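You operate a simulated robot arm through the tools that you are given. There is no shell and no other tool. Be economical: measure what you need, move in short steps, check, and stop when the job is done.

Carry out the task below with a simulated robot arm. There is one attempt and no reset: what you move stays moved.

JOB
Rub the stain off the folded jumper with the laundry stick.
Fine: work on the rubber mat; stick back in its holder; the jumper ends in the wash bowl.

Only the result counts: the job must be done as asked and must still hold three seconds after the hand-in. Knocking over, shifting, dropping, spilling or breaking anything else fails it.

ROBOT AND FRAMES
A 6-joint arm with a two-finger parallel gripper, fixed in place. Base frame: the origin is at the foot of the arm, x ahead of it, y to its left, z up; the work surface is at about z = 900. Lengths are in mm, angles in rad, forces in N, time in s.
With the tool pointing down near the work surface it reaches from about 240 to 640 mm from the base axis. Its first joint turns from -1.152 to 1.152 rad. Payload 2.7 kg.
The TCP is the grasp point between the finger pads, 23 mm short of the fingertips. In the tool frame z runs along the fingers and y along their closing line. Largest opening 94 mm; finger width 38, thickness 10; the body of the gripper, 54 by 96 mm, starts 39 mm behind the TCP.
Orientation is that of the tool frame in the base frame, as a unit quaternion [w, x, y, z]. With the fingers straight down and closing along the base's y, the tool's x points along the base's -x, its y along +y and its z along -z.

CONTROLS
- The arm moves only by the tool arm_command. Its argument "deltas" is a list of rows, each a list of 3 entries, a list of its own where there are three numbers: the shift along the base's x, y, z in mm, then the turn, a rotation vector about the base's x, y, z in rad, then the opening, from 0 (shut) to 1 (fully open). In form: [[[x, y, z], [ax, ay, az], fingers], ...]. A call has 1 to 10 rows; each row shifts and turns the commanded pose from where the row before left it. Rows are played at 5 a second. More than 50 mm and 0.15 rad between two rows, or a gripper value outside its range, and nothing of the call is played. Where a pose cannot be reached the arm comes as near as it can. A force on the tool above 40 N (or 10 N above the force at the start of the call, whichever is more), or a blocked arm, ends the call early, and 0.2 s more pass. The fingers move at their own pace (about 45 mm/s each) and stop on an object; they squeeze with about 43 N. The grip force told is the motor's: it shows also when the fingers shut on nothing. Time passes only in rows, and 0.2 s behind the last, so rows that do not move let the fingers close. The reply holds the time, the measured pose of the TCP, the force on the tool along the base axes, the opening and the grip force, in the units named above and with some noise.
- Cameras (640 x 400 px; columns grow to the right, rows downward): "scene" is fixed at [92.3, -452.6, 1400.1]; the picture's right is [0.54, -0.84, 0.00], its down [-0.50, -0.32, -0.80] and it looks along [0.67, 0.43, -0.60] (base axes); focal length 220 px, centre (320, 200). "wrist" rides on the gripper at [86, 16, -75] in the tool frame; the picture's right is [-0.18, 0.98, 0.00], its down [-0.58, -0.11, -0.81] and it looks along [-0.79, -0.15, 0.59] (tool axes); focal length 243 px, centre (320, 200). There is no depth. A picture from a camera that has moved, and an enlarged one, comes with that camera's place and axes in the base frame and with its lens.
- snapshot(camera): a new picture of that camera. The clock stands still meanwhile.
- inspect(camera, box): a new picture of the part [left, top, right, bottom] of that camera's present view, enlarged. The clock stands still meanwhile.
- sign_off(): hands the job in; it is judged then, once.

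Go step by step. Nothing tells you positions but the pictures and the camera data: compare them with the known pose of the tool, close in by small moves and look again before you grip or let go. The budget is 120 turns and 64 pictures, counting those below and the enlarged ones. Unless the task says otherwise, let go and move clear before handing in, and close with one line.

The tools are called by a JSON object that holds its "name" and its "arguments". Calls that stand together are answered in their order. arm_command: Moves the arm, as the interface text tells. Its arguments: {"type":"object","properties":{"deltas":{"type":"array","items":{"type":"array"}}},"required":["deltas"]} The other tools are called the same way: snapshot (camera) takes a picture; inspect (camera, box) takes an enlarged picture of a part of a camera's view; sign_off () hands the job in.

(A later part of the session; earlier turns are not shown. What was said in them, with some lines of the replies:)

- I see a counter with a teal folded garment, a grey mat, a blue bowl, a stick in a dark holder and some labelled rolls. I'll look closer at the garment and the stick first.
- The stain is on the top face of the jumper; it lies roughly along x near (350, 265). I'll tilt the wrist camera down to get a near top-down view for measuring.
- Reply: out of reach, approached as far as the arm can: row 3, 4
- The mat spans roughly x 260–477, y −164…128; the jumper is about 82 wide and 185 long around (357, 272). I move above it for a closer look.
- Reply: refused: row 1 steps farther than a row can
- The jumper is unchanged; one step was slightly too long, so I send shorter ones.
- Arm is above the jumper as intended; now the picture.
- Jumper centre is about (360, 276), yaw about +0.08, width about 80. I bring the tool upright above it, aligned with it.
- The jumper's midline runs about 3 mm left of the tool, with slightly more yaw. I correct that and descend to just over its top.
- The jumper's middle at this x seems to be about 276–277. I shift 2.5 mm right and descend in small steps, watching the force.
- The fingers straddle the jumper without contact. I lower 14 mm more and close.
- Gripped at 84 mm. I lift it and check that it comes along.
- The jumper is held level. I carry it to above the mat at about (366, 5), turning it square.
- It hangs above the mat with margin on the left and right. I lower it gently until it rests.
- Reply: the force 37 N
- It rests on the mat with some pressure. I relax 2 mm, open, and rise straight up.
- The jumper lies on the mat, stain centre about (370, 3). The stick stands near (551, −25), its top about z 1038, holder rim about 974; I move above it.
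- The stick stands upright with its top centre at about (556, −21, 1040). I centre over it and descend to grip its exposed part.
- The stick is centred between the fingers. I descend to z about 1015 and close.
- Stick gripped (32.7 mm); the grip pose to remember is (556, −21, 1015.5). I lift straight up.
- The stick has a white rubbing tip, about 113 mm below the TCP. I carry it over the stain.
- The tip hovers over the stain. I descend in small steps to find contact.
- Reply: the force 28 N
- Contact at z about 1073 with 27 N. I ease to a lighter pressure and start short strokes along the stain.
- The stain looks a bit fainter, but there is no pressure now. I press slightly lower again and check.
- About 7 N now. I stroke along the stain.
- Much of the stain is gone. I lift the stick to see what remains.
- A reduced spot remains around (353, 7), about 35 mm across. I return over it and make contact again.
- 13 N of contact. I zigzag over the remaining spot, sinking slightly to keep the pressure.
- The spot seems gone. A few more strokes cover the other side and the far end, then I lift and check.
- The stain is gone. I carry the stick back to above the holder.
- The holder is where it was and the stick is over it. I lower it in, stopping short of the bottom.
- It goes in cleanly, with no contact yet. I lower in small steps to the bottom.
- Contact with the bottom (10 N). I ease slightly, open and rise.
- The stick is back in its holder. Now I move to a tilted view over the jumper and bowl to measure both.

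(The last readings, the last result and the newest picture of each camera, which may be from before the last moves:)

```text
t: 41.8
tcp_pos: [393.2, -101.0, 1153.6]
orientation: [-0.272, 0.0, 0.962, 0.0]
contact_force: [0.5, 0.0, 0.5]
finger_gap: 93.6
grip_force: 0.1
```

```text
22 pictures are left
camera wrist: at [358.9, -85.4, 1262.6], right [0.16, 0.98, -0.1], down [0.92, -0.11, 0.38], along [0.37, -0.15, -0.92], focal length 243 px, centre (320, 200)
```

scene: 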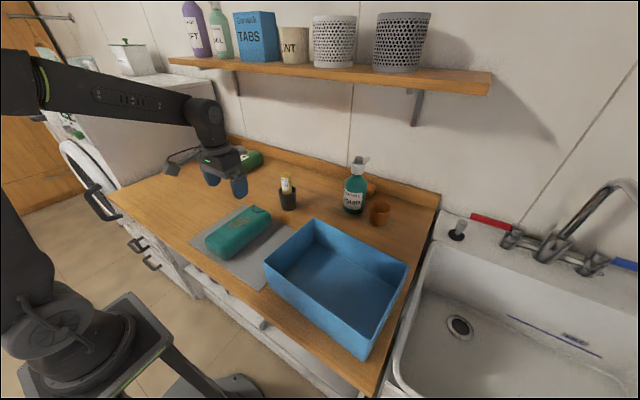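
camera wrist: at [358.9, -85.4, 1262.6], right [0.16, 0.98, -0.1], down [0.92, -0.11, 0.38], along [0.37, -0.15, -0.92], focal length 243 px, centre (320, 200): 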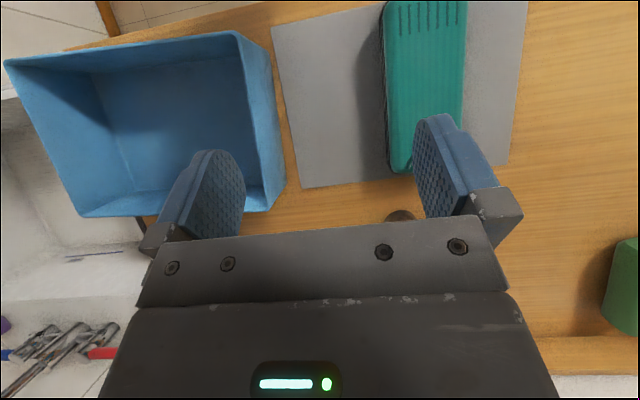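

Bowl rim is at z about 995 with corners near (283,−183), (467,−198), (260,−437), (451,−457), so the jumper must go in along y, centre about (363, −320). The jumper is still at y about 3; I go back over it upright.

{"name": "arm_command", "arguments": {"deltas": [[[-7, 26, -10], [0, -0.15, 0], 1], [[-7, 26, -15], [0, -0.15, 0], 1], [[-7, 26, -25], [0, -0.15, 0], 1], [[-8, 27, -30], [0, -0.1, 0], 1], [[0, 0, -25], [0, 0, 0], 1], [[0, 0, -20], [0, 0, 0], 1], [[0, 0, 0], [0, 0, 0], 1]]}}

{"name": "snapshot", "arguments": {"camera": "wrist"}}

```text
t: 43.4
tcp_pos: [364.7, 2.3, 1029.8]
orientation: [0.001, 0.0, 1.0, 0.001]
contact_force: [0.0, -0.6, -0.3]
finger_gap: 93.7
grip_force: 0.0
```

```text
21 pictures are left
camera wrist: at [279.2, 19.5, 1103.0], right [0.18, 0.98, 0.0], down [0.58, -0.11, 0.81], along [0.79, -0.15, -0.59], focal length 243 px, centre (320, 200)
```

wrist: 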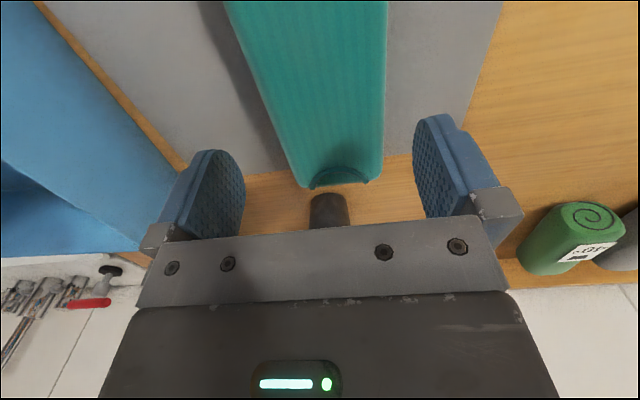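

The jumper is square to the tool, middle at y about 4–6. I shift +2 mm and descend with the fingers open.

{"name": "arm_command", "arguments": {"deltas": [[[0, 2.2, -30], [0, 0, 0], 1], [[0, 0, -25], [0, 0, 0], 1], [[0, 0, -10], [0, 0, 0], 1], [[0, 0, -10], [0, 0, 0], 1], [[0, 0, 0], [0, 0, 0], 1]]}}

{"name": "snapshot", "arguments": {"camera": "wrist"}}

```text
t: 44.6
tcp_pos: [365.5, 6.7, 954.2]
orientation: [0.0, 0.001, 1.0, 0.0]
contact_force: [0.6, 0.2, -0.7]
finger_gap: 93.8
grip_force: 0.2
```

```text
20 pictures are left
camera wrist: at [279.3, 22.4, 1029.0], right [0.18, 0.98, 0.0], down [0.58, -0.11, 0.81], along [0.79, -0.15, -0.59], focal length 243 px, centre (320, 200)
```

wrist: 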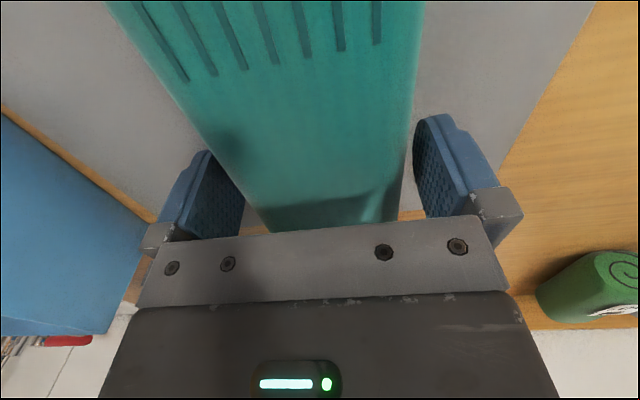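

The fingers straddle it without contact. A slight shift right, down 18 mm, then close.

{"name": "arm_command", "arguments": {"deltas": [[[0, -1.5, 0], [0, 0, 0], 1], [[0, 0, -9], [0, 0, 0], 1], [[0, 0, -9], [0, 0, 0], 1], [[0, 0, 0], [0, 0, 0], 0], [[0, 0, 0], [0, 0, 0], 0], [[0, 0, 0], [0, 0, 0], 0], [[0, 0, 0], [0, 0, 0], 0]]}}

```text
t: 46.2
tcp_pos: [364.7, 4.4, 936.7]
orientation: [0.002, 0.0, 1.0, 0.001]
contact_force: [0.1, 2.1, 3.5]
finger_gap: 83.6
grip_force: 42.7
```

Gripped again at 83.6 mm. I lift to z about 1085.

{"name": "arm_command", "arguments": {"deltas": [[[0, 0, 15], [0, 0, 0], 0], [[0, 0, 30], [0, 0, 0], 0], [[0, 0, 35], [0, 0, 0], 0], [[0, 0, 35], [0, 0, 0], 0], [[0, 0, 33], [0, 0, 0], 0], [[0, 0, 0], [0, 0, 0], 0]]}}

{"name": "arm_command", "arguments": {"deltas": [[[0, -20, 0], [0, 0, -0.13], 0], [[0, -28, 0], [0, 0, -0.14], 0], [[0, -28, 0], [0, 0, -0.14], 0], [[0, -28, 0], [0, 0, -0.14], 0], [[0, -28, 0], [0, 0, -0.14], 0], [[0, -28, 0], [0, 0, -0.14], 0], [[0, -28, 0], [0, 0, -0.14], 0], [[0, -28, 0], [0, 0, -0.14], 0], [[0, 0, 0], [0, 0, 0], 0]]}}

{"name": "snapshot", "arguments": {"camera": "scene"}}

```text
t: 47.6
tcp_pos: [365.4, 3.7, 1086.6]
orientation: [0.0, 0.0, 1.0, 0.0]
contact_force: [0.0, 0.0, -3.6]
finger_gap: 83.9
grip_force: 42.7
```

```text
t: 49.6
tcp_pos: [365.2, -212.9, 1082.6]
orientation: [0.0, 0.528, 0.849, 0.0]
contact_force: [0.2, 0.3, -2.9]
finger_gap: 83.9
grip_force: 42.7
```

```text
19 pictures are left
```

scene: 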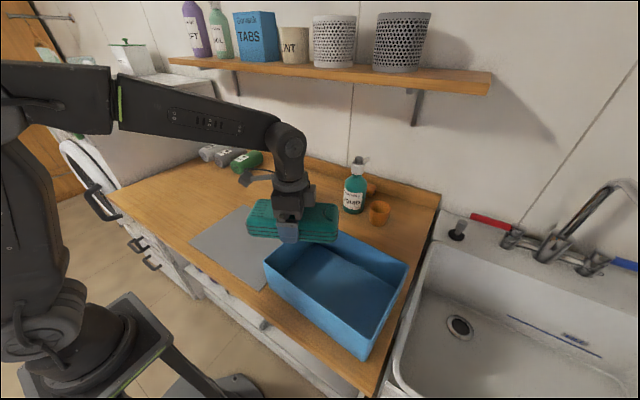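

Turning well. I continue over the bowl to its long axis.

{"name": "arm_command", "arguments": {"deltas": [[[0, -28, 0], [0, 0, -0.14], 0], [[0, -28, 0], [0, 0, -0.14], 0], [[-1, -28, 0], [0, 0, -0.14], 0], [[-1, -23, 0], [0, 0, -0.12], 0], [[0, 0, 0], [0, 0, 0], 0]]}}

{"name": "snapshot", "arguments": {"camera": "scene"}}

{"name": "snapshot", "arguments": {"camera": "wrist"}}

```text
t: 50.8
tcp_pos: [364.1, -321.4, 1085.4]
orientation: [0.0, 0.735, 0.678, -0.001]
contact_force: [-0.7, 0.4, -2.2]
finger_gap: 83.8
grip_force: 43.0
```

```text
18 pictures are left
```

scene: 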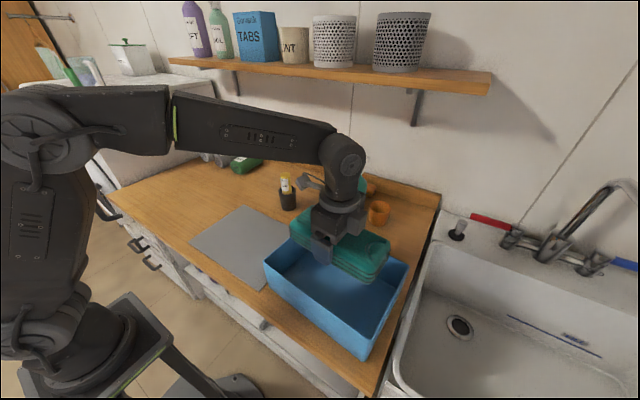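

```text
17 pictures are left
camera wrist: at [386.5, -235.1, 1158.6], right [0.96, -0.26, 0.0], down [-0.16, -0.57, 0.81], along [-0.21, -0.78, -0.59], focal length 243 px, centre (320, 200)
```

wrist: 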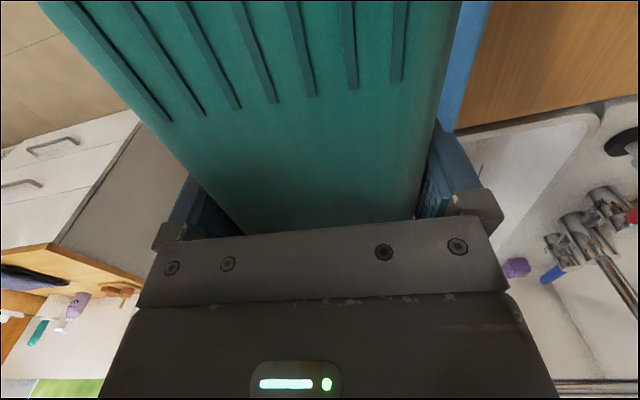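

The jumper is over the bowl along its long side. I lower to just above the rim and check the clearances.

{"name": "arm_command", "arguments": {"deltas": [[[0, 0, -25], [0, 0, 0], 0], [[0, 0, -20], [0, 0, 0], 0], [[0, 0, 0], [0, 0, 0], 0]]}}

{"name": "inspect", "arguments": {"camera": "scene", "box": [240, 180, 432, 300]}}

```text
t: 51.6
tcp_pos: [362.5, -320.0, 1037.5]
orientation: [0.0, 0.735, 0.678, 0.0]
contact_force: [-0.4, -0.3, -2.9]
finger_gap: 83.8
grip_force: 43.4
```

```text
3.33 times, centred on (336, 240) of scene
camera zoom: at [92.4, -452.6, 1400.1], right [0.54, -0.84, 0.0], down [-0.5, -0.32, -0.8], along [0.67, 0.43, -0.6], focal length 732 px, centre (267, 67)
```

zoom: 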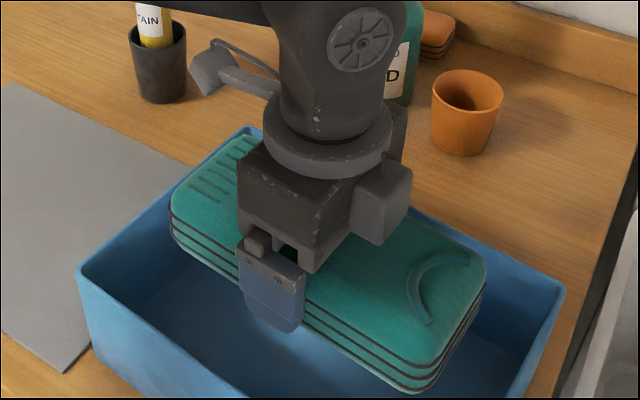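

Clearances look good on all sides. I lower it into the bowl, watching the force.

{"name": "arm_command", "arguments": {"deltas": [[[0, 0, -25], [0, 0, 0], 0], [[0, 0, -25], [0, 0, 0], 0], [[0, 0, -20], [0, 0, 0], 0], [[0, 0, -15], [0, 0, 0], 0], [[0, 0, 0], [0, 0, 0], 0]]}}

{"name": "inspect", "arguments": {"camera": "scene", "box": [240, 180, 432, 300]}}

```text
t: 52.8
tcp_pos: [364.6, -319.1, 955.3]
orientation: [0.001, 0.735, 0.679, 0.001]
contact_force: [-0.3, -0.4, -3.8]
finger_gap: 83.6
grip_force: 42.9
```

```text
3.33 times, centred on (336, 240) of scene
camera zoom: at [92.4, -452.6, 1400.1], right [0.54, -0.84, 0.0], down [-0.5, -0.32, -0.8], along [0.67, 0.43, -0.6], focal length 732 px, centre (267, 67)
```

zoom: 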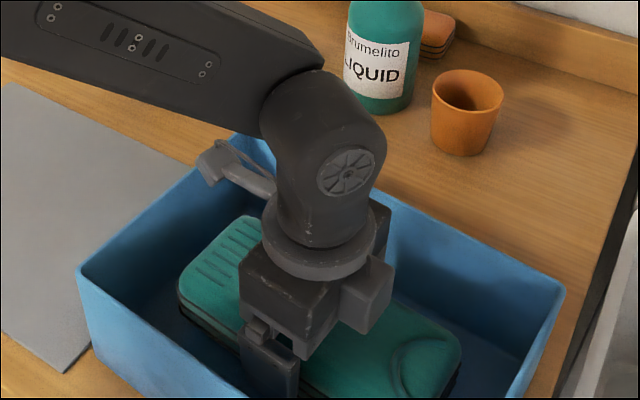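

It fits freely and the forearm is clear of the rim. I lower the last centimetres in small steps.

{"name": "arm_command", "arguments": {"deltas": [[[0, 0, -5], [0, 0, 0], 0], [[0, 0, -4], [0, 0, 0], 0], [[0, 0, -3], [0, 0, 0], 0], [[0, 0, 0], [0, 0, 0], 0]]}}

```text
t: 53.8
tcp_pos: [364.1, -319.6, 941.2]
orientation: [0.001, 0.735, 0.679, 0.0]
contact_force: [0.2, -0.2, -3.6]
finger_gap: 83.6
grip_force: 43.2
```

No contact yet at z 941; a few more millimetres.

{"name": "arm_command", "arguments": {"deltas": [[[0, 0, -2], [0, 0, 0], 0], [[0, 0, -2], [0, 0, 0], 0], [[0, 0, 0], [0, 0, 0], 0]]}}

```text
t: 54.6
tcp_pos: [364.0, -317.9, 939.1]
orientation: [-0.001, 0.735, 0.678, 0.001]
contact_force: [0.5, 0.1, -3.1]
finger_gap: 83.9
grip_force: 42.8
```

Still hanging free. Two more small steps.

{"name": "arm_command", "arguments": {"deltas": [[[0, 0, -1.5], [0, 0, 0], 0], [[0, 0, -1.5], [0, 0, 0], 0], [[0, 0, 0], [0, 0, 0], 0]]}}

```text
t: 55.4
tcp_pos: [364.0, -318.8, 936.1]
orientation: [0.001, 0.735, 0.678, -0.001]
contact_force: [-1.9, 3.9, 12.1]
finger_gap: 83.8
grip_force: 43.4
```

It rests on the bowl floor (12 N). I ease slightly, open, and rise straight up.

{"name": "arm_command", "arguments": {"deltas": [[[0, 0, 1], [0, 0, 0], 0], [[0, 0, 0], [0, 0, 0], 1], [[0, 0, 0], [0, 0, 0], 1], [[0, 0, 0], [0, 0, 0], 1], [[0, 0, 15], [0, 0, 0], 1], [[0, 0, 30], [0, 0, 0], 1], [[0, 0, 40], [0, 0, 0], 1], [[0, 0, 40], [0, 0, 0], 1], [[0, 0, 40], [0, 0, 0], 1], [[0, 0, 0], [0, 0, 0], 1]]}}

{"name": "arm_command", "arguments": {"deltas": [[[-5, 40, 20], [0, 0, 0.1], 1], [[-5, 40, 10], [0, 0, 0.14], 1], [[-5, 40, 0], [0, 0, 0.14], 1], [[0, 40, 0], [0, 0, 0.14], 1], [[0, 40, 0], [0, 0, 0.14], 1], [[0, 0, 0], [0, 0, 0], 1]]}}

{"name": "snapshot", "arguments": {"camera": "scene"}}

{"name": "inspect", "arguments": {"camera": "scene", "box": [240, 200, 432, 320]}}

```text
t: 57.6
tcp_pos: [363.1, -318.4, 1101.4]
orientation: [-0.001, 0.735, 0.678, 0.0]
contact_force: [0.3, -1.0, 0.0]
finger_gap: 94.1
grip_force: 0.1
```

```text
t: 59.0
tcp_pos: [348.6, -117.8, 1131.6]
orientation: [0.001, 0.475, 0.88, 0.001]
contact_force: [0.2, 0.1, -0.5]
finger_gap: 93.8
grip_force: 0.1
```

```text
14 pictures are left
```

scene: 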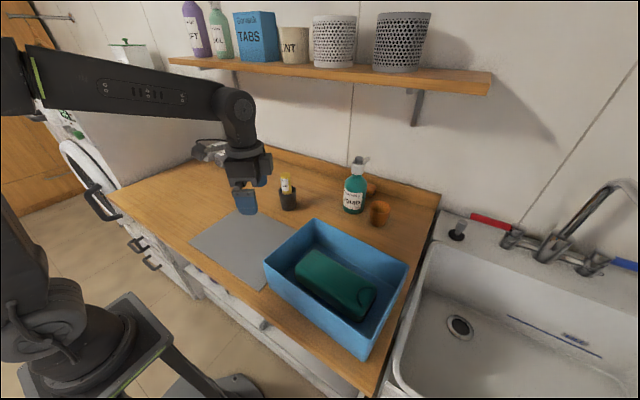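

```text
3.33 times, centred on (336, 260) of scene
camera zoom: at [92.3, -452.6, 1400.1], right [0.54, -0.84, 0.0], down [-0.5, -0.32, -0.8], along [0.67, 0.43, -0.6], focal length 732 px, centre (267, 0)
```

zoom: 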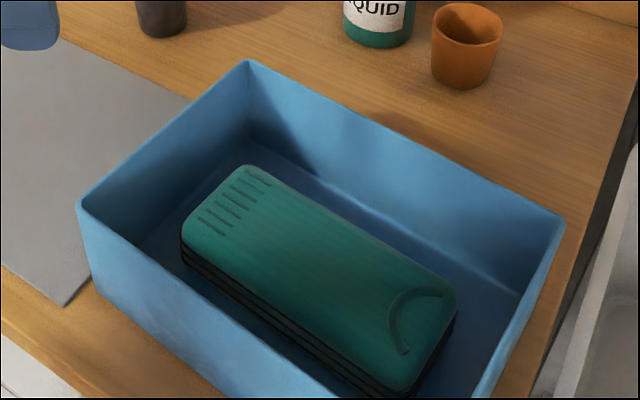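

The clean jumper lies flat in the bowl, the stick is in its holder, and the arm is clear. I hand in.

{"name": "sign_off", "arguments": {}}

```text
The job is handed in.
```

The stain no longer shows on the jumper, which I rubbed on the mat and then laid flat in the wash bowl. The stick is back in its holder, nothing else was disturbed, and the job is handed in.
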